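You operate a simulated robot arm through the tools that you are given. There is no shell and no other tool. Be economical: measure what you need, move in short steps, check, and stop when the job is done.

You are at the controls of a simulated robot arm. One attempt, no reset.

TASK
Put things in order on the table top. At the end: the green apple is in the white bowl; the oil bottle (marked "Olive Oil") stands where the orange jar stood; the black mill (marked "PEPPER") stands where the oil bottle stood; the orange jar stands on top of the red lemon soda can; whatever was shut is shut again. Leave all else as you found it, and nothing knocked over.

Only the result counts: the job must be done as asked and must still hold three seconds after the hand-in. Knocking over, shifting, dropping, spilling or breaking anything else fails it.

THE ROBOT
A 5-joint arm with a two-finger parallel gripper, fixed in place. Base frame: the origin is at the foot of the arm, x ahead of it, y to its left, z up; the work surface is at about z = 0. Readings come in m, degrees, newtons and seconds.
With the tool pointing down near the work surface it reaches from about 0.26 to 0.68 m from the base axis. Its first joint turns from -66.0 to 66.0 degrees. The tool tilts only in the upright plane through the base axis and itself; it spins freely about its own axis. Payload 2.9 kg.
The TCP is the grasp point between the finger pads, 0.03 m short of the fingertips. In the tool frame z runs along the fingers and y along their closing line. Largest opening 0.11 m; finger width 0.02, thickness 0.01; the body of the gripper, 0.048 by 0.112 m, starts 0.055 m behind the TCP.
Orientation is told as [roll, pitch, yaw] about the base's x, y, z axes, in that order, counted from this pose: with the fingers straight down and closing along the base's y, the tool's x points along the base's -x, its y along +y and its z along -z.

THE INTERFACE
- The arm moves only by the tool move_arm. Its argument "increments" is a list that holds one entry, the list of rows, each a list of 6 numbers: the shift along the base's x, y, z in m, then the turn, a rotation vector about the base's x, y, z in degrees. In form: [[[dx, dy, dz, rx, ry, rz], ...]]. A call has 1 to 8 rows; each row shifts and turns the commanded pose from where the row before left it. "grip" is the gripper command, from -1 (shut) to 1 (fully open), values between in proportion, set as the call begins (left out, the last holds). A row lasts 0.2 s, in which the tool goes at most 0.05 m and 8.6 degrees; a call with a longer step from one row to the next is refused whole, and so is a gripper value outside its range. A pose out of reach is approached as far as the arm can. The call stops where the force on the tool passes 40 N (or 10 N more than at its start, if that is more) or the arm is blocked; 0.2 s more then pass. Each finger travels about 0.108 m/s and halts on what it meets, pressing with about 28 N; the grip force reading is that of the motor and also rises with nothing between the fingers. The clock runs only during rows and for 0.2 s after the last one: add rows that do not move to give the fingers time. It gives the time, the measured TCP pose, the force on the tool (base axes), the opening and the grip force at its end, in the units of the frame above (readings bear some noise), with the torque about the TCP (base axes, N m) and any sound that the robot's microphone picked up.
- Cameras (640 x 400 px; columns grow to the right, rows downward): "scene" is fixed at [0.0494, -0.4755, 0.5819]; the picture's right is [0.60, -0.80, 0.00], its down [-0.52, -0.38, -0.76] and it looks along [0.61, 0.46, -0.64] (base axes); focal length 256 px, centre (320, 200). "wrist" rides on the gripper at [0.072, 0.017, -0.103] in the tool frame; the picture's right is [-0.23, 0.97, 0.00], its down [-0.76, -0.18, -0.62] and it looks along [-0.61, -0.14, 0.78] (tool axes); focal length 222 px, centre (320, 200). There is no depth. A picture from a camera that has moved, and an enlarged one, comes with that camera's place and axes in the base frame and with its lens. The place of the scene camera against the robot may be out by one fixed shift of up to 0.018 m in any direction.
- grab_frame(camera): a new picture of that camera. No time passes.
- zoom(camera, box): a new picture of the part [left, top, right, bottom] of that camera's present view, enlarged. No time passes.
- job_done(): hands the job in; it is judged then, once.

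Go step by step. Nothing tells you positions but the pictures and the camera data: compare them with the known pose of the tool, close in by small moves and look again before you grip or let go. The budget is 120 turns and 84 pictures, counting those below and the enlarged ones. Unless the task says otherwise, let go and move clear before handing in, and close with one line.

The tools are called after "Call:" as a command line: name --argument value ..., lists and objects as JSON in quotes. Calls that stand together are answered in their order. move_arm: Moves the arm, as the interface text tells. Its arguments: {"type":"object","properties":{"increments":{"type":"array","items":{"type":"array","items":{"type":"array","items":{"type":"number"}}}},"grip":{"type":"number"}},"required":["increments"]} The other tools are called the same way: grab_frame (camera) takes a picture; zoom (camera, box) takes an enlarged picture of a part of a camera's view; job_done () hands the job in.

At the start:

```text
clock: 0.0
ee_pos: [0.4576, 0.0179, 0.3941]
tool_rot: [0.0, 0.1, 0.0]
ft_force: [-0.6, 0.4, -0.5]
moment: [0.03, 0.01, 0.04]
grip_width: 0.1099
grasp_force: 0.0
```

scene: 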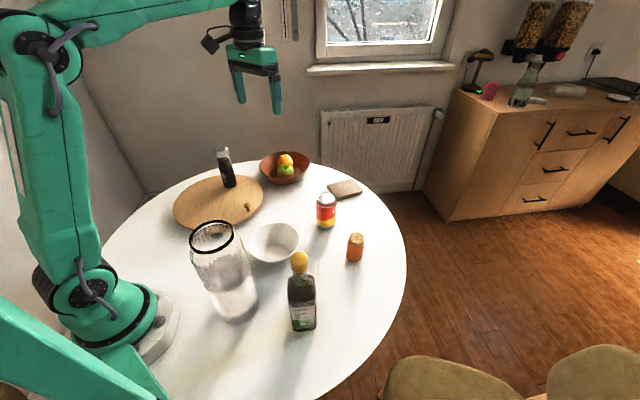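
wrist: 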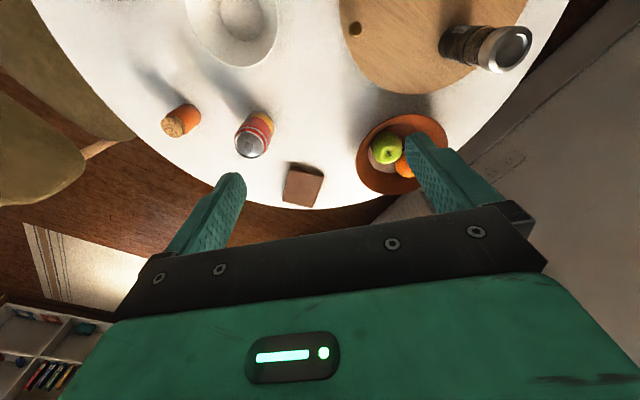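

I see a table with a mill on a wooden board, a fruit bowl, a soda can, an orange jar, a white bowl, a glass jar and the oil bottle. I'll zoom in for detail first.

Call:
zoom --camera "scene" --box '[160, 130, 320, 230]'

Call:
zoom --camera "scene" --box '[240, 180, 400, 280]'

Call:
zoom --camera "scene" --box '[170, 210, 362, 340]'

Call:
zoom --camera "wrist" --box '[130, 0, 550, 220]'

```text
4.00 times, centred on (240, 180) of scene
camera zoom: at [0.0494, -0.4755, 0.5819], right [0.6, -0.8, 0.0], down [-0.52, -0.38, -0.76], along [0.61, 0.46, -0.64], focal length 1023 px, centre (640, 280)
```

zoom: 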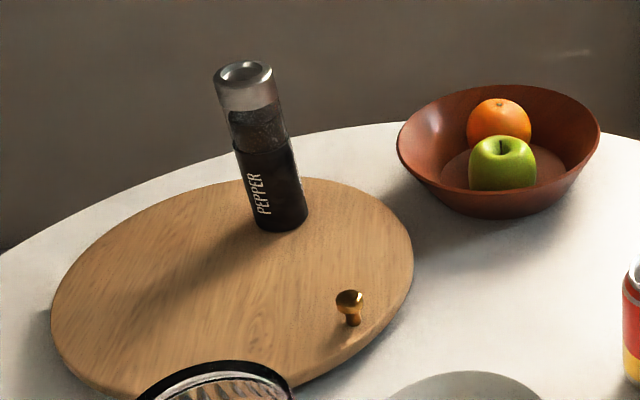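

```text
4.00 times, centred on (320, 230) of scene
camera zoom: at [0.0494, -0.4755, 0.5819], right [0.6, -0.8, 0.0], down [-0.52, -0.38, -0.76], along [0.61, 0.46, -0.64], focal length 1023 px, centre (320, 80)
```

zoom: 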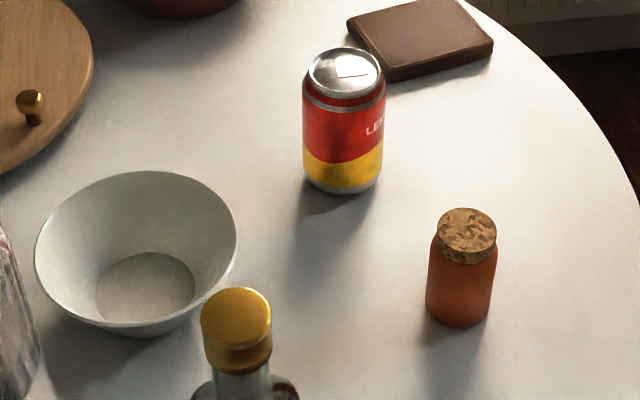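

```text
3.08 times, centred on (266, 275) of scene
camera zoom: at [0.0494, -0.4755, 0.5819], right [0.6, -0.8, 0.0], down [-0.52, -0.38, -0.76], along [0.61, 0.46, -0.64], focal length 787 px, centre (486, -31)
```

zoom: 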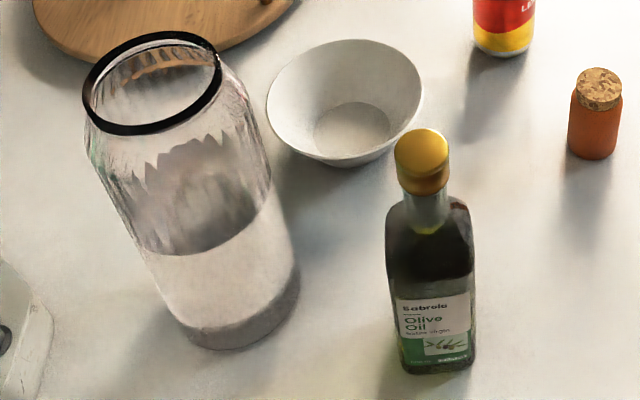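

```text
1.52 times, centred on (340, 110) of wrist
camera zoom: at [0.3861, 0.0348, 0.4971], right [0.23, 0.97, 0.0], down [0.76, -0.18, 0.62], along [0.61, -0.14, -0.78], focal length 338 px, centre (290, 337)
```

zoom: 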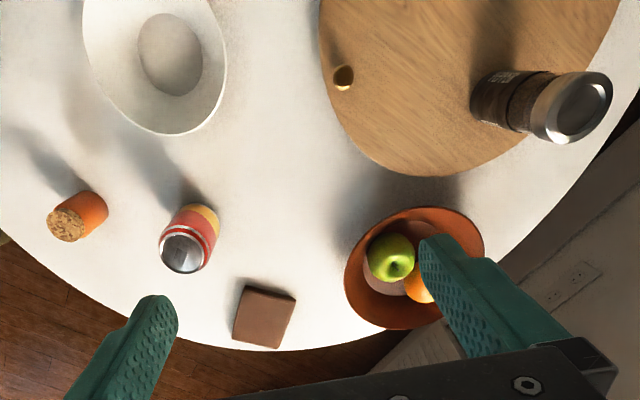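

The scene and wrist views agree within about 1 cm. Rough positions are jar (0.466,-0.272), can (0.525,-0.133), oil (0.24,-0.28), mill (0.46,0.255) and apple (0.61,0.11). I'll hover above the orange jar first to refine its position.

Call:
move_arm --increments '[[[0.002, -0.046, -0.01, 0, 0, 0], [0.002, -0.048, -0.01, 0, 0, 0], [0.002, -0.048, -0.01, 0, 0, 0], [0.002, -0.048, -0.01, 0, 0, 0], [0, -0.048, -0.01, 0, 0, 0], [0, -0.049, -0.01, 0, 0, 0], [0, 0, -0.045, 0, 0, 0], [0, 0, -0.045, 0, 0, 0]]]' --grip 1

Call:
grab_frame --camera "wrist"

Call:
grab_frame --camera "scene"

```text
clock: 1.8
ee_pos: [0.468, -0.2697, 0.2404]
tool_rot: [0.0, 0.0, 0.0]
ft_force: [0.2, -0.4, -0.7]
moment: [0.0, -0.01, 0.02]
grip_width: 0.1102
grasp_force: 0.0
```

```text
77 pictures are left
camera wrist: at [0.3953, -0.252, 0.3439], right [0.23, 0.97, 0.0], down [0.76, -0.18, 0.62], along [0.61, -0.14, -0.78], focal length 222 px, centre (320, 200)
```

wrist: 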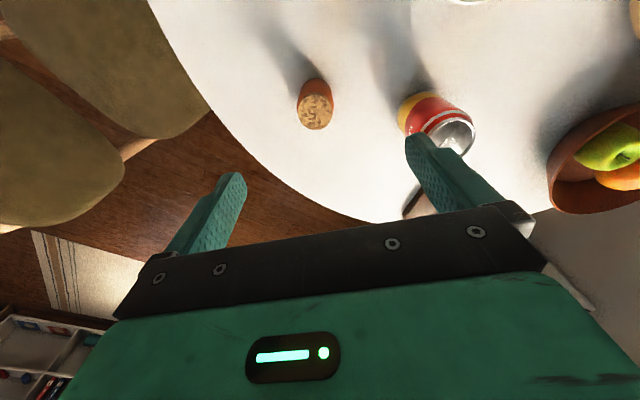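

```text
76 pictures are left
```

scene: 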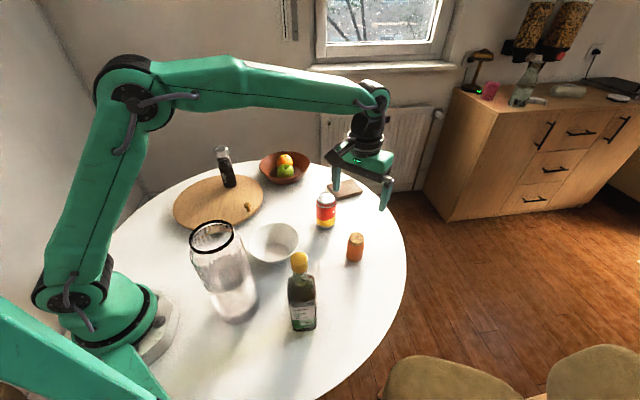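

The jar sits almost directly below the tool, at about (0.472,-0.273). I'll descend partway and look again.

Call:
move_arm --increments '[[[0.004, -0.003, -0.04, 0, 0, 0], [0, 0, -0.04, 0, 0, 0], [0, 0, -0.03, 0, 0, 0]]]'

Call:
grab_frame --camera "wrist"

Call:
zoom --camera "scene" --box '[280, 150, 440, 280]'

```text
clock: 2.6
ee_pos: [0.4706, -0.2742, 0.1343]
tool_rot: [0.0, 0.0, -0.1]
ft_force: [-0.9, -0.4, 0.7]
moment: [0.01, -0.02, -0.02]
grip_width: 0.11
grasp_force: 0.1
```

```text
75 pictures are left
camera wrist: at [0.3978, -0.2578, 0.2379], right [0.23, 0.97, 0.0], down [0.76, -0.18, 0.62], along [0.61, -0.14, -0.78], focal length 222 px, centre (320, 200)
```

wrist: 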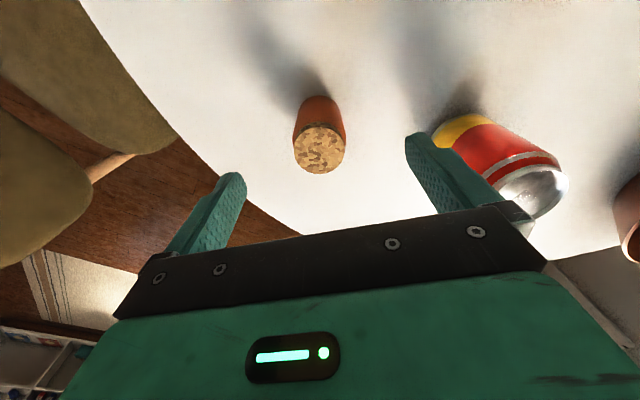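

```text
3.08 times, centred on (360, 215) of scene
camera zoom: at [0.0494, -0.4755, 0.5819], right [0.6, -0.8, 0.0], down [-0.52, -0.38, -0.76], along [0.61, 0.46, -0.64], focal length 787 px, centre (197, 154)
```

zoom: 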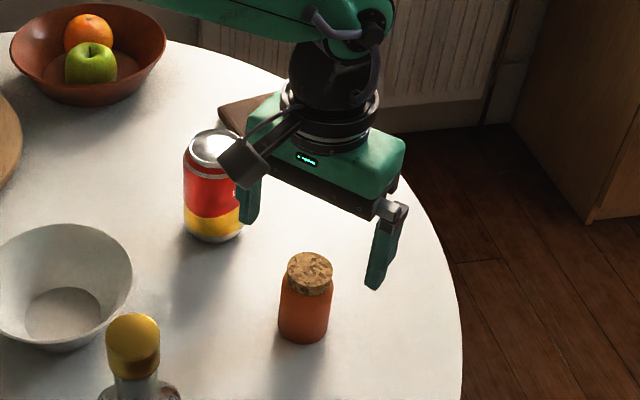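

The jar is centred at (0.473,-0.2755). I'll descend and grip it.

Call:
move_arm --increments '[[[0.002, -0.001, -0.04, 0, 0, 0], [0, 0, -0.038, 0, 0, 0], [0, 0, 0, 0, 0, 0]]]'

Call:
grab_frame --camera "wrist"

Call:
zoom --camera "scene" --box '[280, 150, 440, 280]'

```text
clock: 3.4
ee_pos: [0.4731, -0.2731, 0.056]
tool_rot: [0.0, 0.0, 0.0]
ft_force: [0.2, 0.2, 0.3]
moment: [-0.03, 0.03, 0.04]
grip_width: 0.1101
grasp_force: 0.0
```

```text
73 pictures are left
camera wrist: at [0.401, -0.2566, 0.1592], right [0.23, 0.97, 0.0], down [0.76, -0.18, 0.62], along [0.61, -0.14, -0.78], focal length 222 px, centre (320, 200)
```

wrist: 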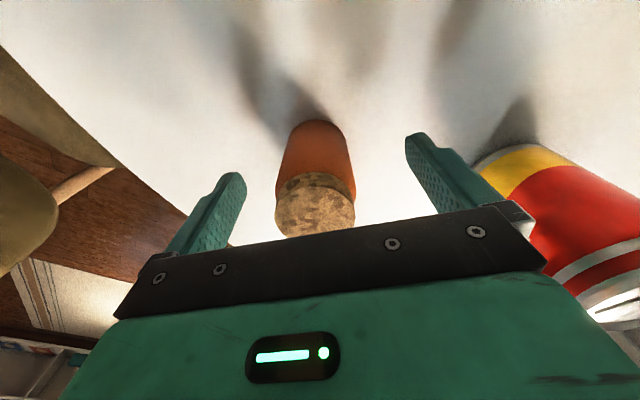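

```text
3.08 times, centred on (360, 215) of scene
camera zoom: at [0.0494, -0.4755, 0.5819], right [0.6, -0.8, 0.0], down [-0.52, -0.38, -0.76], along [0.61, 0.46, -0.64], focal length 787 px, centre (197, 154)
```

zoom: 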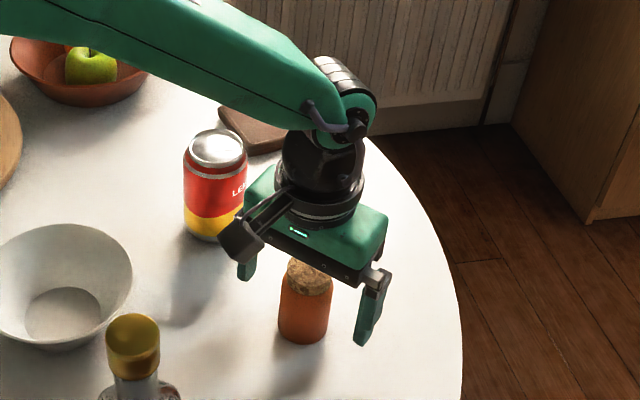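

The jar is between the fingers, so I'll close on it.

Call:
move_arm --increments '[[[0, -0.001, 0, 0, 0, 0], [0, 0, 0, 0, 0, 0], [0, 0, 0, 0, 0, 0], [0, 0, 0, 0, 0, 0]]]' --grip -1

Call:
grab_frame --camera "wrist"

```text
clock: 4.4
ee_pos: [0.4726, -0.2735, 0.0572]
tool_rot: [0.0, 0.0, 0.0]
ft_force: [0.8, -0.3, -0.6]
moment: [0.01, -0.05, 0.01]
grip_width: 0.0448
grasp_force: 28.0
```

```text
71 pictures are left
camera wrist: at [0.4006, -0.2572, 0.1596], right [0.23, 0.97, 0.0], down [0.76, -0.18, 0.62], along [0.61, -0.14, -0.78], focal length 222 px, centre (320, 200)
```

wrist: 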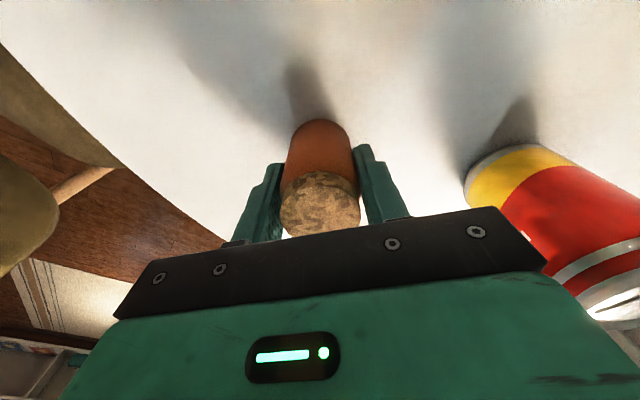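

I have the jar, gripped at 44.8 mm. I'll lift it and move partway toward the can to measure the can's top.

Call:
move_arm --increments '[[[0, 0, 0.03, 0, 0, 0], [0, 0, 0.045, 0, 0, 0], [0, 0, 0.045, 0, 0, 0], [0, 0, 0.04, 0, 0, 0], [0.01, 0.03, 0, 0, 0, 0], [0.01, 0.03, 0, 0, 0, 0], [0, 0, 0, 0, 0, 0]]]'

Call:
grab_frame --camera "wrist"

Call:
zoom --camera "scene" --box '[280, 130, 440, 260]'

```text
clock: 6.0
ee_pos: [0.4895, -0.2152, 0.2156]
tool_rot: [0.0, 0.1, 0.0]
ft_force: [-0.1, 0.1, -1.6]
moment: [-0.02, 0.01, 0.02]
grip_width: 0.0447
grasp_force: 28.3
```

```text
70 pictures are left
camera wrist: at [0.4186, -0.1989, 0.319], right [0.23, 0.97, 0.0], down [0.76, -0.18, 0.62], along [0.61, -0.14, -0.78], focal length 222 px, centre (320, 200)
```

wrist: 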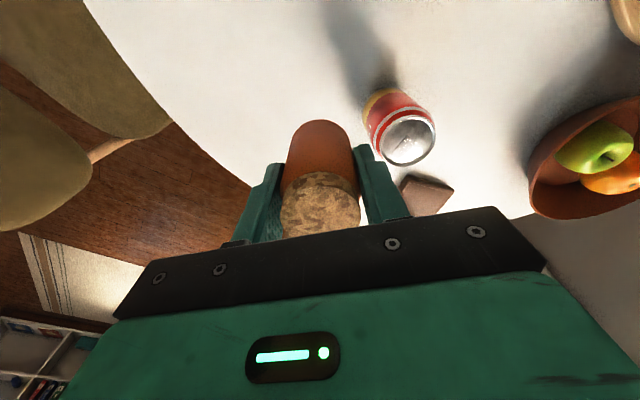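

```text
3.08 times, centred on (360, 195) of scene
camera zoom: at [0.0494, -0.4755, 0.5819], right [0.6, -0.8, 0.0], down [-0.52, -0.38, -0.76], along [0.61, 0.46, -0.64], focal length 787 px, centre (197, 215)
```

zoom: 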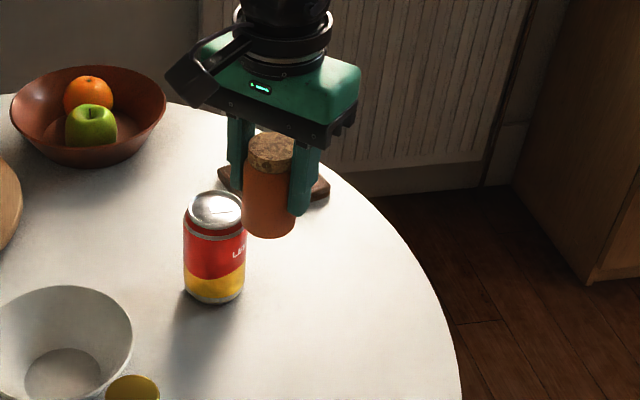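

The can's top centre is at about (0.528,-0.1335), height about 0.112. I'll move above it and lower to just over the top.

Call:
move_arm --increments '[[[0.014, 0.03, 0, 0, 0, 0], [0.014, 0.03, 0, 0, 0, 0], [0.0105, 0.0215, 0, 0, 0, 0], [0, 0, -0.02, 0, 0, 0], [0, 0, -0.008, 0, 0, 0], [0, 0, 0, 0, 0, 0]]]'

Call:
grab_frame --camera "wrist"

Call:
zoom --camera "scene" --box '[270, 150, 382, 240]'

```text
clock: 7.4
ee_pos: [0.5313, -0.1324, 0.1885]
tool_rot: [0.0, 0.0, 0.1]
ft_force: [0.3, -0.1, -1.0]
moment: [0.01, 0.01, -0.03]
grip_width: 0.0445
grasp_force: 28.5
```

```text
68 pictures are left
camera wrist: at [0.4594, -0.1164, 0.2919], right [0.23, 0.97, 0.0], down [0.76, -0.18, 0.62], along [0.61, -0.14, -0.78], focal length 222 px, centre (320, 200)
```

wrist: 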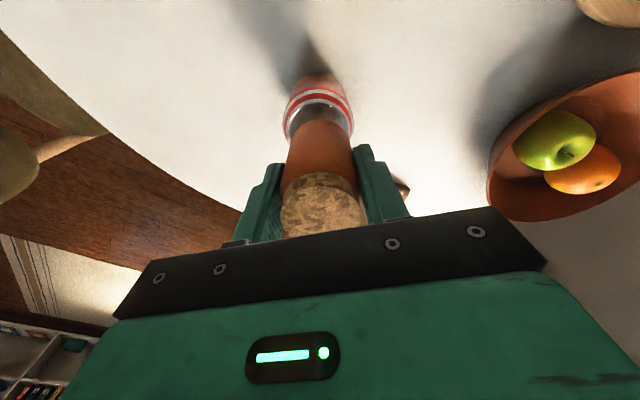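

```text
4.44 times, centred on (326, 195) of scene
camera zoom: at [0.0494, -0.4755, 0.5819], right [0.6, -0.8, 0.0], down [-0.52, -0.38, -0.76], along [0.61, 0.46, -0.64], focal length 1136 px, centre (293, 222)
```

zoom: 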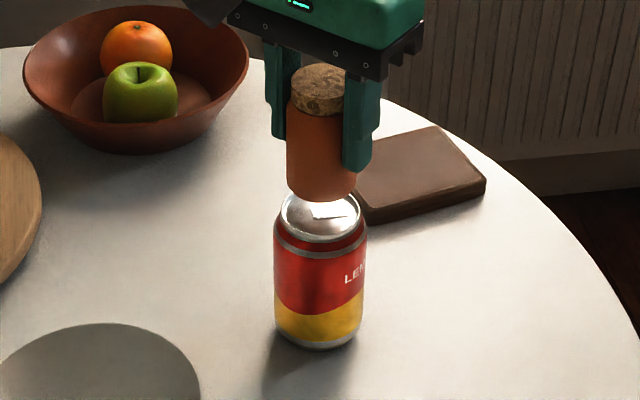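

The alignment looks good. I'll lower in small steps until contact.

Call:
move_arm --increments '[[[-0.001, -0.0005, -0.007, 0, 0, 0], [0, 0, -0.004, 0, 0, 0], [0, 0, -0.003, 0, 0, 0], [0, 0, 0, 0, 0, 0]]]'

Call:
zoom --camera "scene" --box '[290, 160, 370, 240]'

```text
clock: 8.4
ee_pos: [0.5298, -0.1329, 0.1732]
tool_rot: [0.0, 0.0, 0.0]
ft_force: [0.2, 0.0, -1.0]
moment: [-0.02, -0.02, 0.0]
grip_width: 0.0445
grasp_force: 27.9
```

```text
5.00 times, centred on (330, 200) of scene
camera zoom: at [0.0494, -0.4755, 0.5819], right [0.6, -0.8, 0.0], down [-0.52, -0.38, -0.76], along [0.61, 0.46, -0.64], focal length 1278 px, centre (270, 200)
```

zoom: 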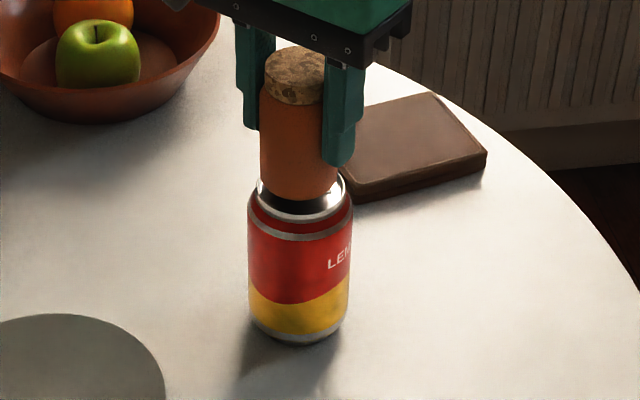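

There's no contact yet, so I'll keep lowering in 2–3 mm steps.

Call:
move_arm --increments '[[[0, 0, -0.003, 0, 0, 0], [0, 0, -0.002, 0, 0, 0], [0, 0, -0.001, 0, 0, 0], [0, 0, 0, 0, 0, 0]]]'

Call:
zoom --camera "scene" --box '[290, 160, 370, 240]'

Call:
zoom --camera "wrist" --box '[240, 50, 400, 250]'

```text
clock: 9.4
ee_pos: [0.5304, -0.1343, 0.1685]
tool_rot: [0.1, -0.1, 0.0]
ft_force: [0.1, -0.4, 3.3]
moment: [0.02, -0.01, 0.01]
grip_width: 0.0444
grasp_force: 28.2
```

```text
5.00 times, centred on (330, 200) of scene
camera zoom: at [0.0494, -0.4755, 0.5819], right [0.6, -0.8, 0.0], down [-0.52, -0.38, -0.76], along [0.61, 0.46, -0.64], focal length 1278 px, centre (270, 200)
```

zoom: 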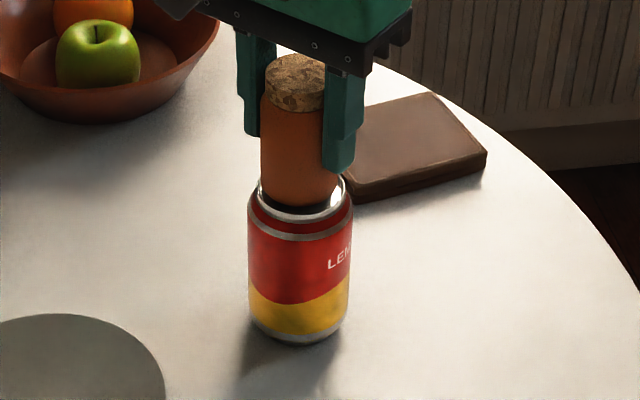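

```text
2.00 times, centred on (320, 150) of wrist
camera zoom: at [0.4579, -0.1162, 0.2713], right [0.23, 0.97, 0.0], down [0.76, -0.18, 0.62], along [0.61, -0.14, -0.78], focal length 444 px, centre (320, 300)
```

zoom: 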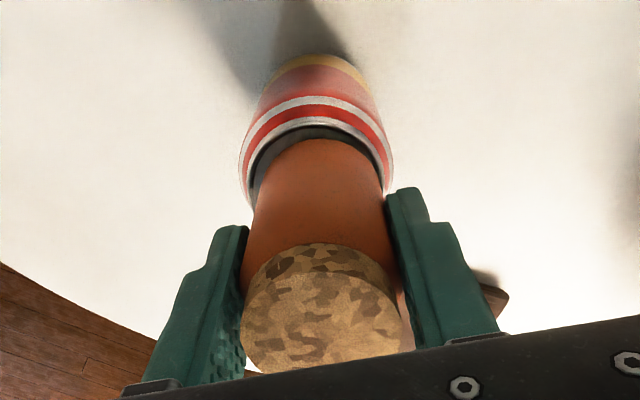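

I have light contact at about 4 N. I'll zoom in on the seating before letting go.

Call:
zoom --camera "scene" --box '[310, 180, 350, 210]'

```text
13.33 times, centred on (330, 195) of scene
camera zoom: at [0.0494, -0.4755, 0.5819], right [0.6, -0.8, 0.0], down [-0.52, -0.38, -0.76], along [0.61, 0.46, -0.64], focal length 3409 px, centre (187, 267)
```

zoom: 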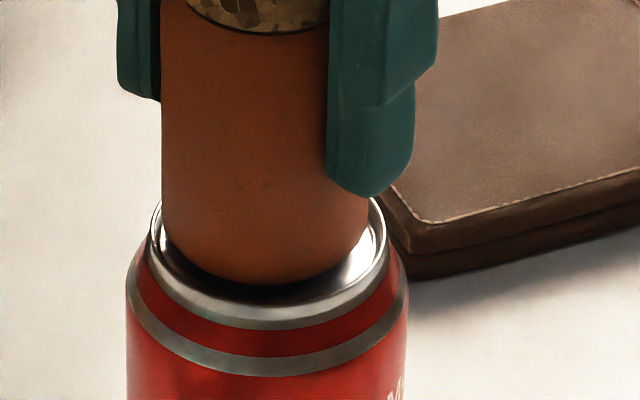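

The jar looks a few millimetres too far from the camera relative to the can's centre. I'll lift slightly, shift, and lower again.

Call:
move_arm --increments '[[[0, 0, 0.005, 0, 0, 0], [-0.004, -0.003, 0, 0, 0, 0], [0, 0, -0.003, 0, 0, 0], [0, 0, -0.002, 0, 0, 0], [0, 0, 0, 0, 0, 0]]]'

Call:
zoom --camera "scene" --box '[310, 180, 350, 210]'

Call:
zoom --camera "wrist" --box '[280, 80, 360, 180]'

```text
clock: 10.6
ee_pos: [0.5259, -0.1359, 0.1676]
tool_rot: [-0.1, 0.0, -0.1]
ft_force: [0.0, 0.6, -2.1]
moment: [0.02, 0.02, 0.02]
grip_width: 0.0447
grasp_force: 28.3
```

```text
13.33 times, centred on (330, 195) of scene
camera zoom: at [0.0494, -0.4755, 0.5819], right [0.6, -0.8, 0.0], down [-0.52, -0.38, -0.76], along [0.61, 0.46, -0.64], focal length 3409 px, centre (187, 267)
```

zoom: 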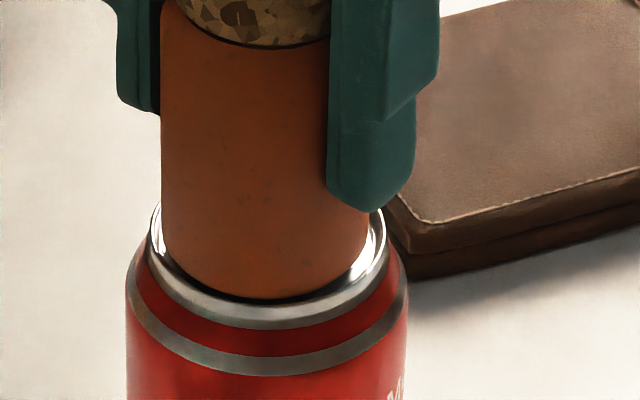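

```text
4.00 times, centred on (320, 130) of wrist
camera zoom: at [0.4539, -0.1193, 0.2717], right [0.23, 0.97, 0.0], down [0.76, -0.18, 0.62], along [0.61, -0.14, -0.78], focal length 888 px, centre (320, 480)
```

zoom: 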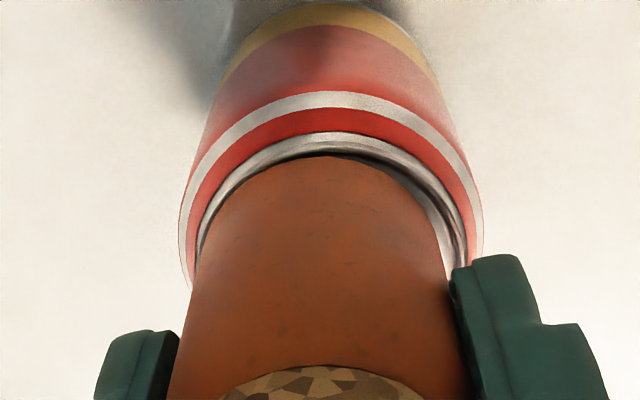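

It's now dropping inside the rim. I'll make a tiny correction and lower to contact.

Call:
move_arm --increments '[[[0.0015, 0.0007, 0, 0, 0, 0], [0, 0, -0.0015, 0, 0, 0], [0, 0, -0.0015, 0, 0, 0], [0, 0, 0, 0, 0, 0]]]'

Call:
zoom --camera "scene" --box '[310, 180, 350, 210]'

Call:
zoom --camera "wrist" --box '[280, 80, 360, 180]'

```text
clock: 11.6
ee_pos: [0.5293, -0.1357, 0.1667]
tool_rot: [-0.1, -0.3, 0.0]
ft_force: [-1.2, -0.6, 21.4]
moment: [-0.01, 0.05, 0.05]
grip_width: 0.0447
grasp_force: 28.1
```

```text
13.33 times, centred on (330, 195) of scene
camera zoom: at [0.0493, -0.4755, 0.5819], right [0.6, -0.8, 0.0], down [-0.52, -0.38, -0.76], along [0.61, 0.46, -0.64], focal length 3409 px, centre (187, 267)
```

zoom: 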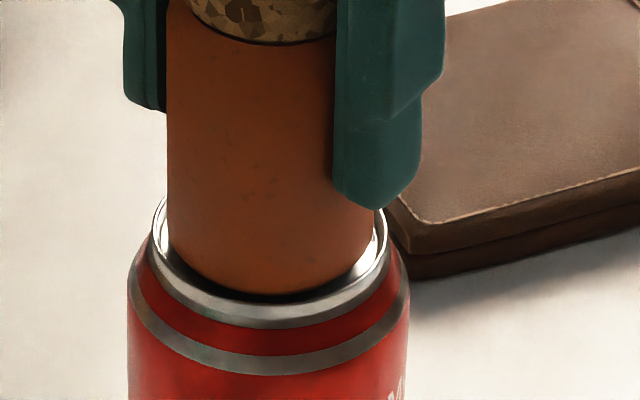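

```text
4.00 times, centred on (320, 130) of wrist
camera zoom: at [0.4563, -0.1187, 0.2698], right [0.23, 0.97, 0.0], down [0.76, -0.18, 0.63], along [0.61, -0.14, -0.78], focal length 888 px, centre (320, 480)
```

zoom: 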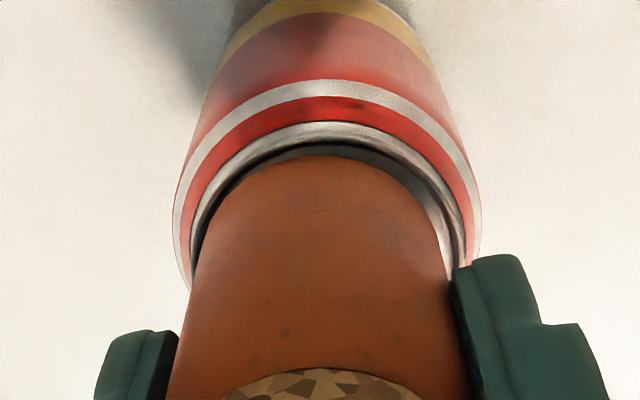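

The jar is centred to within about 1 mm. I'll relieve the pressure, nudge it, reseat gently and check.

Call:
move_arm --increments '[[[0, 0, 0.003, 0, 0, 0], [-0.0007, 0.001, 0, 0, 0, 0], [0, 0, -0.001, 0, 0, 0], [0, 0, -0.0005, 0, 0, 0], [0, 0, 0, 0, 0, 0]]]'

Call:
zoom --camera "wrist" --box '[280, 80, 360, 180]'

```text
clock: 12.8
ee_pos: [0.5271, -0.1345, 0.1664]
tool_rot: [0.1, 0.0, -0.1]
ft_force: [2.7, -2.8, 14.0]
moment: [-0.15, -0.34, 0.01]
grip_width: 0.0444
grasp_force: 28.2
```

```text
4.00 times, centred on (320, 130) of wrist
camera zoom: at [0.4543, -0.1177, 0.2702], right [0.23, 0.97, 0.0], down [0.76, -0.18, 0.62], along [0.61, -0.14, -0.78], focal length 888 px, centre (320, 480)
```

zoom: 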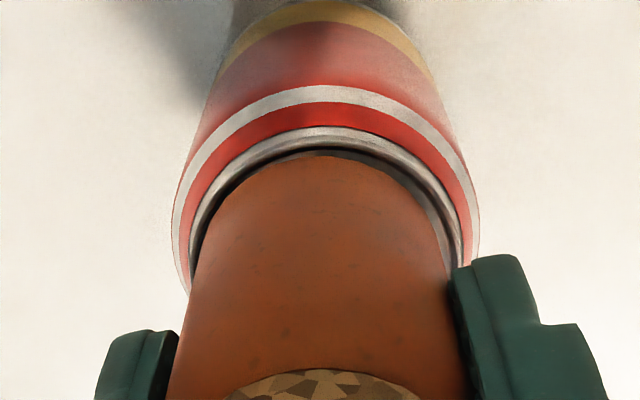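

There's still some preload. I'll relieve about 1 mm at a time and read the forces.

Call:
move_arm --increments '[[[0, 0, 0.001, 0, 0, 0], [0, 0, 0, 0, 0, 0]]]'

Call:
zoom --camera "scene" --box '[310, 180, 350, 210]'

```text
clock: 13.4
ee_pos: [0.5263, -0.1351, 0.1669]
tool_rot: [-0.1, 0.0, -0.1]
ft_force: [1.5, -0.6, 10.7]
moment: [0.09, -0.26, 0.0]
grip_width: 0.0445
grasp_force: 28.3
```

```text
13.33 times, centred on (330, 195) of scene
camera zoom: at [0.0493, -0.4755, 0.5819], right [0.6, -0.8, 0.0], down [-0.52, -0.38, -0.76], along [0.61, 0.46, -0.64], focal length 3409 px, centre (187, 267)
```

zoom: 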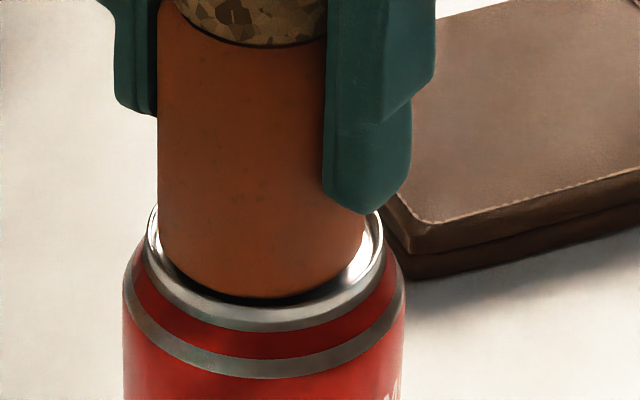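

The jar now sits within the rim. I'll relieve a bit more and then open slowly.

Call:
move_arm --increments '[[[0, 0, 0.001, 0, 0, 0], [0, 0, 0.0005, 0, 0, 0], [0, 0, 0, 0, 0, 0]]]'

```text
clock: 14.2
ee_pos: [0.5238, -0.1337, 0.1684]
tool_rot: [0.0, 0.1, -0.1]
ft_force: [0.0, 0.3, -0.2]
moment: [-0.02, 0.01, -0.01]
grip_width: 0.0442
grasp_force: 27.8
```

Forces are neutral now, so I'll open.

Call:
move_arm --increments '[[[0, 0, 0, 0, 0, 0], [0, 0, 0, 0, 0, 0], [0, 0, 0, 0, 0, 0]]]' --grip 0.4

Call:
zoom --camera "scene" --box '[300, 160, 360, 240]'

Call:
zoom --camera "wrist" --box '[260, 70, 380, 220]'

```text
clock: 15.0
ee_pos: [0.5269, -0.1346, 0.1689]
tool_rot: [-0.1, 0.0, 0.1]
ft_force: [-0.8, -0.6, -0.2]
moment: [-0.01, -0.01, -0.01]
grip_width: 0.077
grasp_force: 0.1
```

```text
5.00 times, centred on (330, 200) of scene
camera zoom: at [0.0494, -0.4755, 0.5819], right [0.6, -0.8, 0.0], down [-0.52, -0.38, -0.76], along [0.61, 0.46, -0.64], focal length 1278 px, centre (270, 200)
```

zoom: 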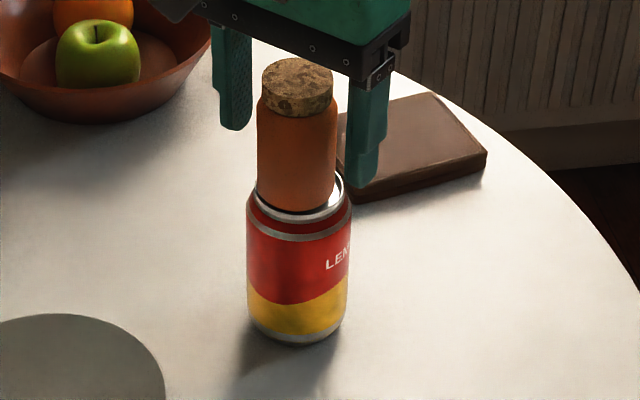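

```text
2.67 times, centred on (320, 145) of wrist
camera zoom: at [0.4543, -0.1175, 0.2721], right [0.23, 0.97, 0.0], down [0.76, -0.18, 0.62], along [0.61, -0.14, -0.78], focal length 592 px, centre (320, 347)
```

zoom: 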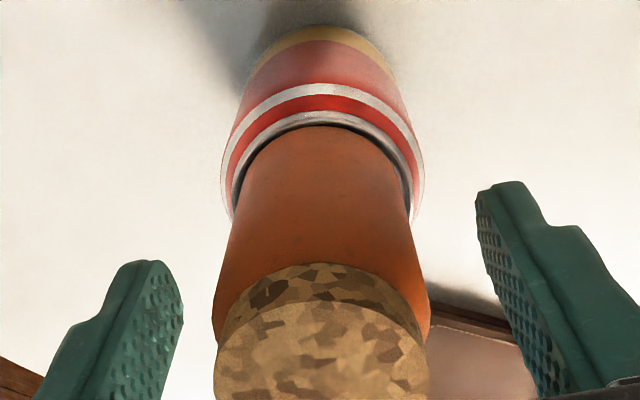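

The jar stands on the can. I'll lift clear and head toward the oil bottle at height.

Call:
move_arm --increments '[[[0, 0, 0.04, 0, 0, 0], [0, 0, 0.05, 0, 0, 0], [0, 0, 0.05, 0, 0, 0], [0, 0, 0.05, 0, 0, 0], [-0.04, -0.025, 0, 0, 0, 0], [-0.04, -0.025, 0, 0, 0, 0], [-0.04, -0.025, 0, 0, 0, 0], [-0.04, -0.025, 0, 0, 0, 0]]]' --grip 1

Call:
move_arm --increments '[[[-0.04, -0.02, 0, 0, 0, 0], [-0.04, -0.02, 0, 0, 0, 0], [-0.03, 0, 0, 0, 0, 0], [0, 0, 0, 0, 0, 0]]]'

Call:
grab_frame --camera "wrist"

Call:
grab_frame --camera "scene"

```text
clock: 16.8
ee_pos: [0.3665, -0.237, 0.3598]
tool_rot: [0.0, 0.0, 0.1]
ft_force: [0.9, 0.8, -0.1]
moment: [0.01, 0.03, 0.01]
grip_width: 0.11
grasp_force: 0.0
```

```text
clock: 17.8
ee_pos: [0.2563, -0.2754, 0.361]
tool_rot: [0.1, 0.1, 0.0]
ft_force: [0.4, -0.2, -0.2]
moment: [-0.03, 0.04, 0.01]
grip_width: 0.11
grasp_force: 0.0
```

```text
54 pictures are left
camera wrist: at [0.1839, -0.2589, 0.4645], right [0.23, 0.97, 0.0], down [0.76, -0.18, 0.62], along [0.61, -0.14, -0.78], focal length 222 px, centre (320, 200)
```

wrist: 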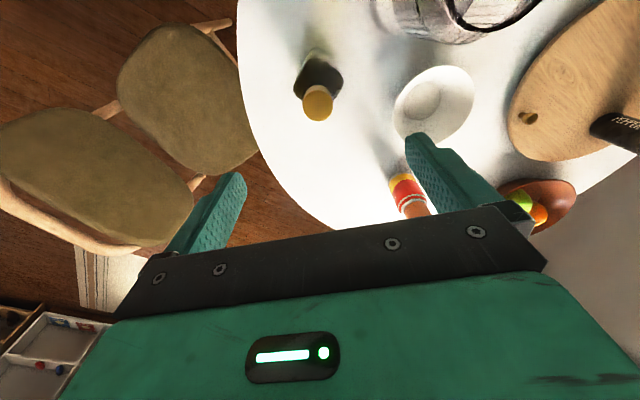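

```text
53 pictures are left
```

scene: 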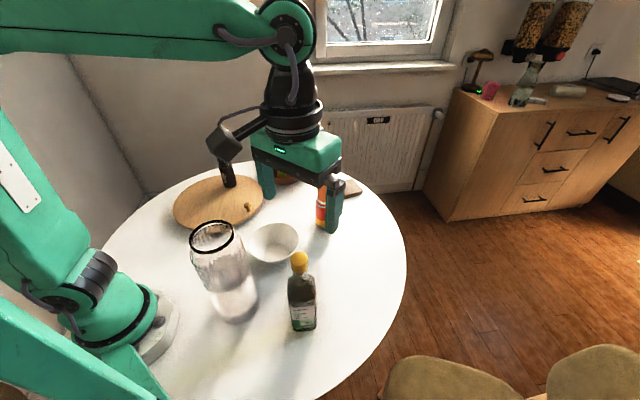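

The bottle's cap is at about (0.2465,-0.276). I'll descend partway and recheck.

Call:
move_arm --increments '[[[-0.009, -0.001, -0.03, 0, 0, 0], [0, 0, -0.04, 0, 0, 0], [0, 0, -0.03, 0, 0, 0], [0, 0, 0, 0, 0, 0]]]'

Call:
grab_frame --camera "wrist"

Call:
grab_frame --camera "scene"

```text
clock: 18.8
ee_pos: [0.2493, -0.2754, 0.259]
tool_rot: [0.1, 0.0, -0.1]
ft_force: [0.4, 0.7, 0.4]
moment: [0.03, -0.01, -0.01]
grip_width: 0.1099
grasp_force: 0.0
```

```text
52 pictures are left
camera wrist: at [0.1767, -0.2584, 0.3619], right [0.23, 0.97, 0.0], down [0.76, -0.18, 0.62], along [0.61, -0.14, -0.78], focal length 222 px, centre (320, 200)
```

wrist: 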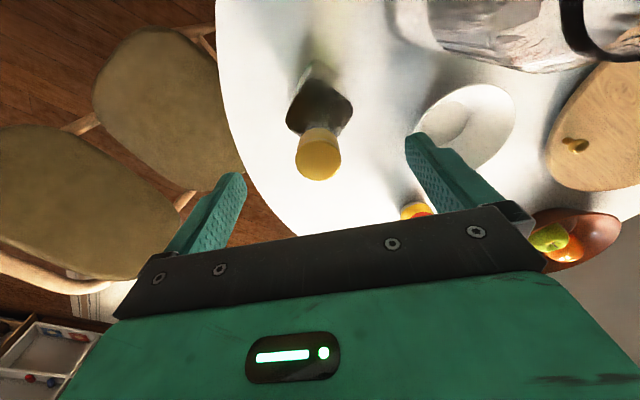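

```text
51 pictures are left
```

scene: 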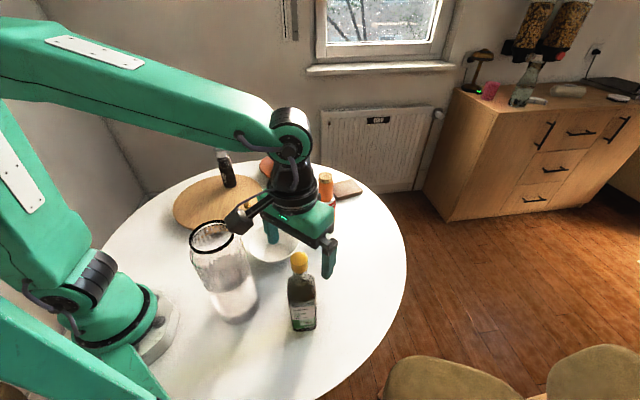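

The cap is at (0.243,-0.275), with its top at about 0.235. I'll descend to grip the cap and neck.

Call:
move_arm --increments '[[[-0.005, 0, -0.02, 0, 0, 0], [0, 0, -0.025, 0, 0, 0], [0, 0, -0.018, 0, 0, 0], [0, 0, 0, 0, 0, 0]]]'

Call:
grab_frame --camera "wrist"

Call:
zoom --camera "scene" --box '[180, 140, 380, 340]'

```text
clock: 19.8
ee_pos: [0.2451, -0.2732, 0.1953]
tool_rot: [0.0, 0.0, 0.0]
ft_force: [-0.1, -0.8, 0.7]
moment: [0.02, -0.03, -0.01]
grip_width: 0.1101
grasp_force: 0.0
```

```text
50 pictures are left
camera wrist: at [0.1725, -0.2575, 0.2983], right [0.23, 0.97, 0.0], down [0.76, -0.18, 0.62], along [0.61, -0.14, -0.78], focal length 222 px, centre (320, 200)
```

wrist: 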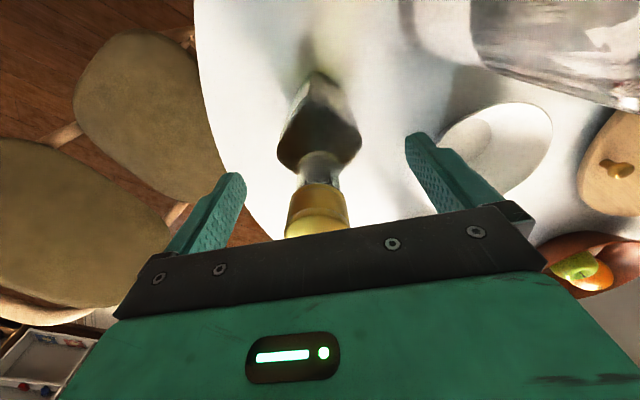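

```text
2.00 times, centred on (280, 240) of scene
camera zoom: at [0.0494, -0.4755, 0.5819], right [0.6, -0.8, 0.0], down [-0.52, -0.38, -0.76], along [0.61, 0.46, -0.64], focal length 511 px, centre (400, 120)
```

zoom: 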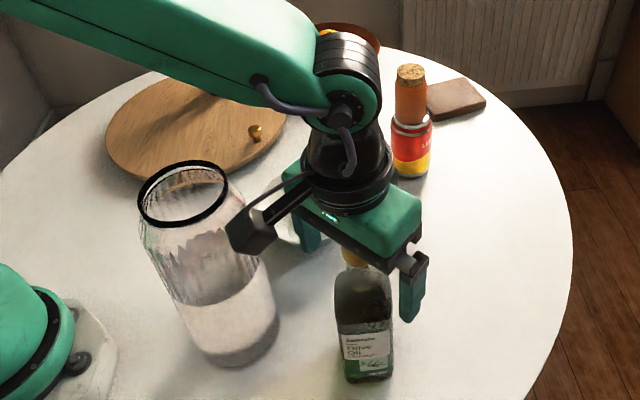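

The cap is between the fingers. I'll lower a few millimetres and close.

Call:
move_arm --increments '[[[0, -0.001, -0.005, 0, 0, 0], [0, 0, 0, 0, 0, 0], [0, 0, 0, 0, 0, 0], [0, 0, 0, 0, 0, 0], [0, 0, 0, 0, 0, 0]]]' --grip -1

Call:
zoom --camera "wrist" --box '[220, 50, 420, 250]'

```text
clock: 21.0
ee_pos: [0.2437, -0.2754, 0.19]
tool_rot: [0.0, 0.0, 0.0]
ft_force: [-0.1, -1.7, 5.6]
moment: [-0.05, -0.04, -0.03]
grip_width: 0.0361
grasp_force: 28.1
```

```text
2.00 times, centred on (320, 150) of wrist
camera zoom: at [0.1719, -0.2585, 0.2937], right [0.23, 0.97, 0.0], down [0.76, -0.18, 0.62], along [0.61, -0.14, -0.78], focal length 444 px, centre (320, 300)
```

zoom: 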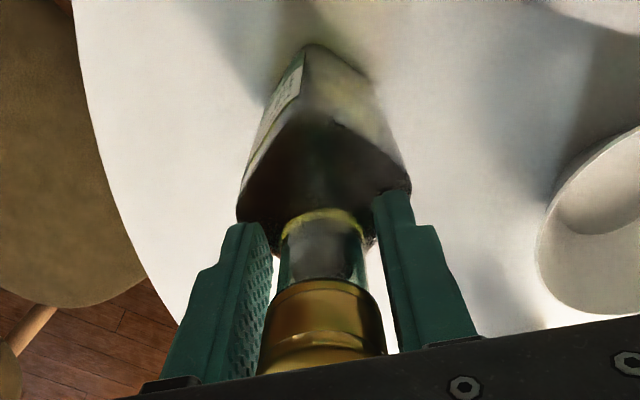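

The opening is 36 mm with an upward push, so the tips are squeezing the bottle's shoulders. I'll open, rise about 13 mm, and regrip on the cap.

Call:
move_arm --increments '[[[0, 0, 0, 0, 0, 0], [0, 0, 0, 0, 0, 0], [0, 0, 0.013, 0, 0, 0], [0, 0, 0, 0, 0, 0]]]' --grip 0

Call:
move_arm --increments '[[[0, 0, 0, 0, 0, 0], [0, 0, 0, 0, 0, 0], [0, 0, 0, 0, 0, 0], [0, 0, 0, 0, 0, 0]]]' --grip -1

Call:
zoom --camera "wrist" --box '[220, 50, 420, 250]'

```text
clock: 22.0
ee_pos: [0.2427, -0.2756, 0.2027]
tool_rot: [-0.1, -0.1, 0.0]
ft_force: [-0.5, -0.2, 0.0]
moment: [-0.02, 0.02, -0.01]
grip_width: 0.0547
grasp_force: 0.0
```

```text
clock: 23.0
ee_pos: [0.2419, -0.2756, 0.2036]
tool_rot: [0.0, 0.0, 0.0]
ft_force: [0.1, 1.5, 1.4]
moment: [-0.05, 0.07, -0.03]
grip_width: 0.0324
grasp_force: 27.5
```

```text
2.00 times, centred on (320, 150) of wrist
camera zoom: at [0.1706, -0.2592, 0.3065], right [0.23, 0.97, 0.0], down [0.76, -0.18, 0.62], along [0.61, -0.14, -0.78], focal length 444 px, centre (320, 300)
```

zoom: 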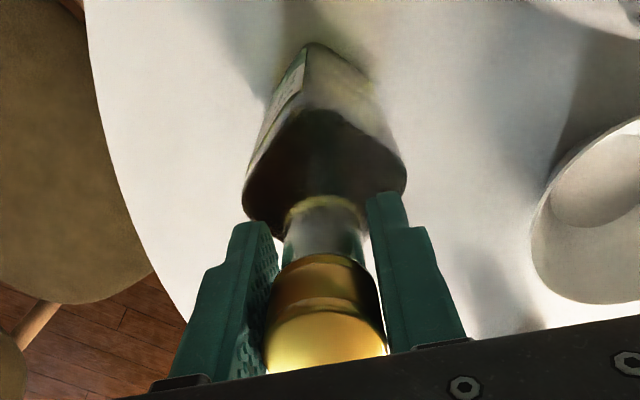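

The cap is gripped at 32 mm. I'll test-lift by 3 cm.

Call:
move_arm --increments '[[[0, 0, 0.01, 0, 0, 0], [0, 0, 0.02, 0, 0, 0], [0, 0, 0, 0, 0, 0]]]'

Call:
zoom --camera "scene" --box '[180, 140, 380, 340]'

```text
clock: 23.8
ee_pos: [0.2426, -0.2762, 0.2332]
tool_rot: [0.0, 0.0, -0.1]
ft_force: [-0.6, -0.3, -5.0]
moment: [0.0, 0.04, 0.0]
grip_width: 0.0324
grasp_force: 27.3
```

```text
2.00 times, centred on (280, 240) of scene
camera zoom: at [0.0494, -0.4755, 0.5819], right [0.6, -0.8, 0.0], down [-0.52, -0.38, -0.76], along [0.61, 0.46, -0.64], focal length 511 px, centre (400, 120)
```

zoom: 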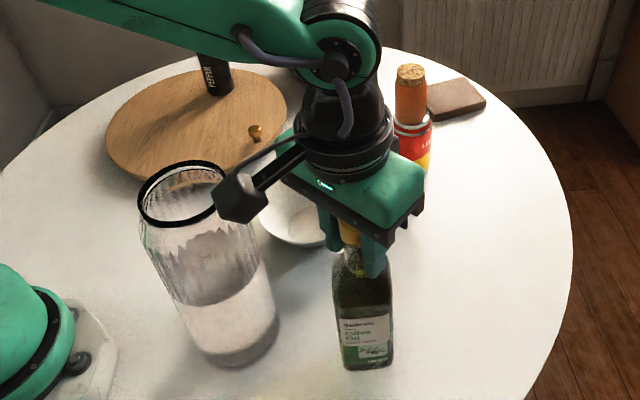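

The bottle lifted cleanly, about 0.5 kg. I'll carry it at low height along +x to the jar's old spot at (0.472,-0.2745).

Call:
move_arm --increments '[[[0.015, 0, 0.01, 0, 0, 0], [0.03, 0, 0, 0, 0, 0], [0.035, 0, 0, 0, 0, 0], [0.035, 0, 0, 0, 0, 0], [0.035, 0, 0, 0, 0, 0], [0.035, 0, 0, 0, 0, 0], [0.03, 0, 0, 0, 0, 0], [0.0145, 0.001, 0, 0, 0, 0]]]'

Call:
move_arm --increments '[[[0, 0, -0.01, 0, 0, 0], [0, 0, -0.015, 0, 0, 0], [0, 0, 0, 0, 0, 0]]]'

Call:
zoom --camera "scene" --box '[240, 120, 440, 300]'

Call:
zoom --camera "wrist" --box '[220, 50, 420, 250]'

```text
clock: 25.6
ee_pos: [0.4709, -0.2757, 0.244]
tool_rot: [0.0, 0.1, -0.1]
ft_force: [-0.3, -0.4, -4.8]
moment: [-0.02, 0.04, -0.02]
grip_width: 0.0321
grasp_force: 27.9
```

```text
clock: 26.4
ee_pos: [0.4717, -0.276, 0.219]
tool_rot: [0.0, 0.0, -0.1]
ft_force: [-0.5, -0.1, -6.4]
moment: [0.04, 0.02, 0.0]
grip_width: 0.0323
grasp_force: 27.6
```

```text
2.22 times, centred on (340, 210) of scene
camera zoom: at [0.0494, -0.4755, 0.5819], right [0.6, -0.8, 0.0], down [-0.52, -0.38, -0.76], along [0.61, 0.46, -0.64], focal length 568 px, centre (276, 178)
```

zoom: 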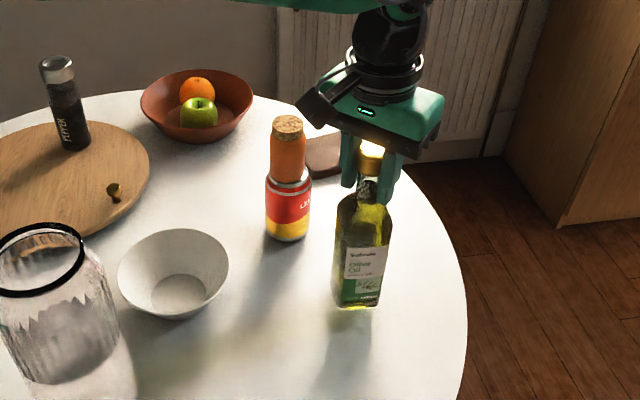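

```text
2.00 times, centred on (320, 150) of wrist
camera zoom: at [0.4002, -0.2594, 0.3221], right [0.23, 0.97, 0.0], down [0.76, -0.18, 0.62], along [0.61, -0.14, -0.78], focal length 444 px, centre (320, 300)
```

zoom: 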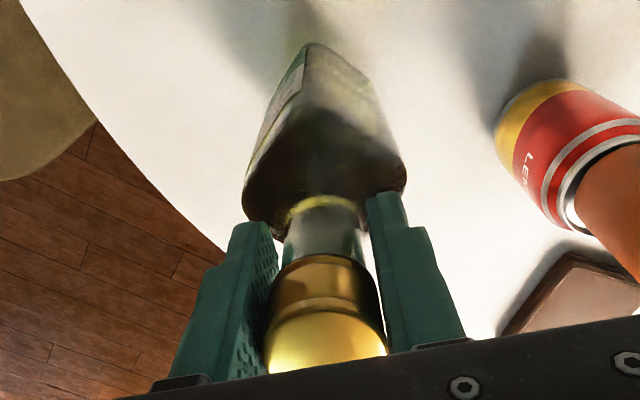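

The bottle is over the jar's old spot. I'll lower it gently to the table.

Call:
move_arm --increments '[[[0, 0.001, -0.007, 0, 0, 0], [0, 0, -0.005, 0, 0, 0], [0, 0, -0.002, 0, 0, 0], [0, 0, -0.001, 0, 0, 0], [0, 0, 0, 0, 0, 0]]]'

```text
clock: 27.6
ee_pos: [0.4712, -0.2743, 0.2052]
tool_rot: [0.0, 0.1, 0.1]
ft_force: [0.2, 0.4, -4.6]
moment: [0.0, 0.01, -0.03]
grip_width: 0.0322
grasp_force: 28.2
```

Call:
move_arm --increments '[[[0, 0, -0.001, 0, 0, 0], [0, 0, -0.001, 0, 0, 0], [0, 0, 0, 0, 0, 0]]]'

```text
clock: 28.4
ee_pos: [0.4727, -0.2741, 0.2042]
tool_rot: [0.0, -0.1, -0.2]
ft_force: [-2.9, -0.2, 11.3]
moment: [0.16, 0.66, -0.06]
grip_width: 0.0321
grasp_force: 28.4
```

The bottle has touched down. I'll relieve 1 mm and open.

Call:
move_arm --increments '[[[0, 0, 0.001, 0, 0, 0], [0, 0, 0, 0, 0, 0]]]'

Call:
move_arm --increments '[[[0, 0, 0, 0, 0, 0], [0, 0, 0, 0, 0, 0], [0, 0, 0, 0, 0, 0], [0, 0, 0, 0, 0, 0]]]' --grip 0.1

Call:
zoom --camera "scene" --box '[240, 120, 440, 300]'

```text
clock: 29.0
ee_pos: [0.4717, -0.2742, 0.2031]
tool_rot: [0.0, 0.1, 0.1]
ft_force: [-2.6, -0.2, 6.5]
moment: [-0.03, 0.08, 0.0]
grip_width: 0.0324
grasp_force: 28.2
```

```text
clock: 30.0
ee_pos: [0.472, -0.2746, 0.202]
tool_rot: [0.0, 0.0, 0.0]
ft_force: [-0.7, -0.3, -0.2]
moment: [-0.01, 0.01, -0.02]
grip_width: 0.0605
grasp_force: 0.0
```

```text
2.22 times, centred on (340, 210) of scene
camera zoom: at [0.0494, -0.4755, 0.5819], right [0.6, -0.8, 0.0], down [-0.52, -0.38, -0.76], along [0.61, 0.46, -0.64], focal length 568 px, centre (276, 178)
```

zoom: 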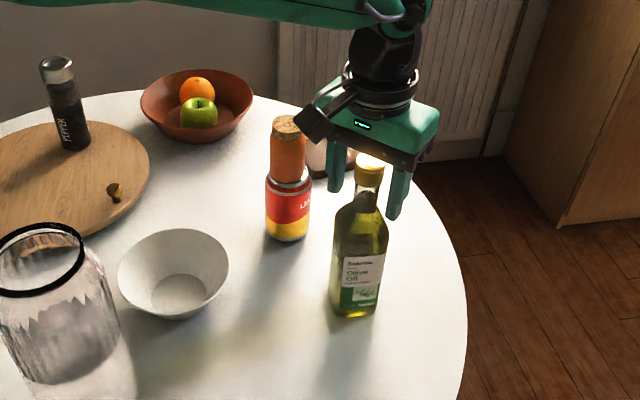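

The oil bottle stands in place. I'll rise and go over to the mill.

Call:
move_arm --increments '[[[0, 0, 0.04, 0, 0, 0], [0, 0, 0.05, 0, 0, 0], [0, 0, 0.05, 0, 0, 0], [0, 0, 0.02, 0, 0, 0], [0, 0.05, 0, 0, 0, 0], [0, 0.05, 0, 0, 0, 0], [0, 0.05, 0, 0, 0, 0], [0, 0.05, 0, 0, 0, 0]]]' --grip 1

Call:
move_arm --increments '[[[0, 0.05, 0, 0, 0, 0], [0, 0.05, 0, 0, 0, 0], [0, 0.05, 0, 0, 0, 0], [0, 0.05, 0, 0, 0, 0], [0, 0.05, 0, 0, 0, 0], [0, 0.05, 0, 0, 0, 0], [0, 0.03, -0.03, 0, 0, 0], [0, 0, 0, 0, 0, 0]]]'

Call:
grab_frame --camera "wrist"

Call:
grab_frame --camera "scene"

```text
clock: 31.8
ee_pos: [0.4729, -0.0754, 0.3629]
tool_rot: [-0.1, 0.0, 0.0]
ft_force: [0.8, -0.3, 1.0]
moment: [-0.01, 0.02, -0.01]
grip_width: 0.1103
grasp_force: 0.1
```

```text
clock: 33.6
ee_pos: [0.4727, 0.2548, 0.3329]
tool_rot: [0.0, 0.1, -0.1]
ft_force: [-1.4, 0.0, -0.8]
moment: [-0.02, 0.0, 0.03]
grip_width: 0.1098
grasp_force: 0.1
```

```text
42 pictures are left
camera wrist: at [0.4011, 0.2716, 0.4357], right [0.23, 0.97, 0.0], down [0.76, -0.18, 0.62], along [0.61, -0.14, -0.78], focal length 222 px, centre (320, 200)
```

wrist: 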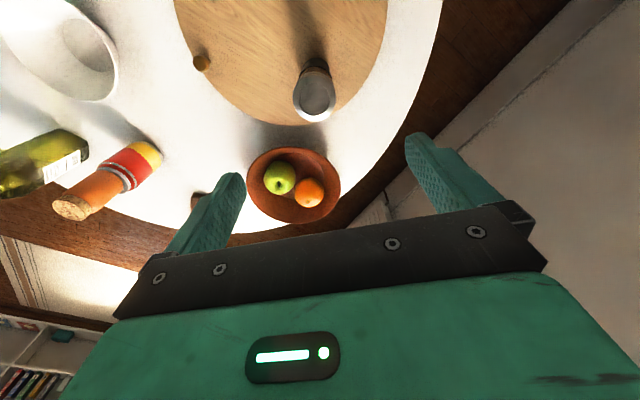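

```text
41 pictures are left
```

scene: 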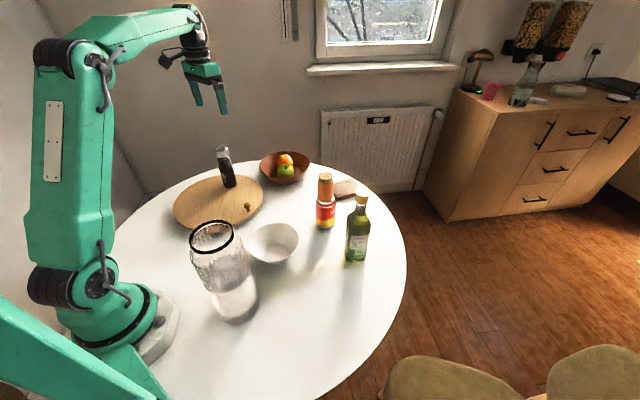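

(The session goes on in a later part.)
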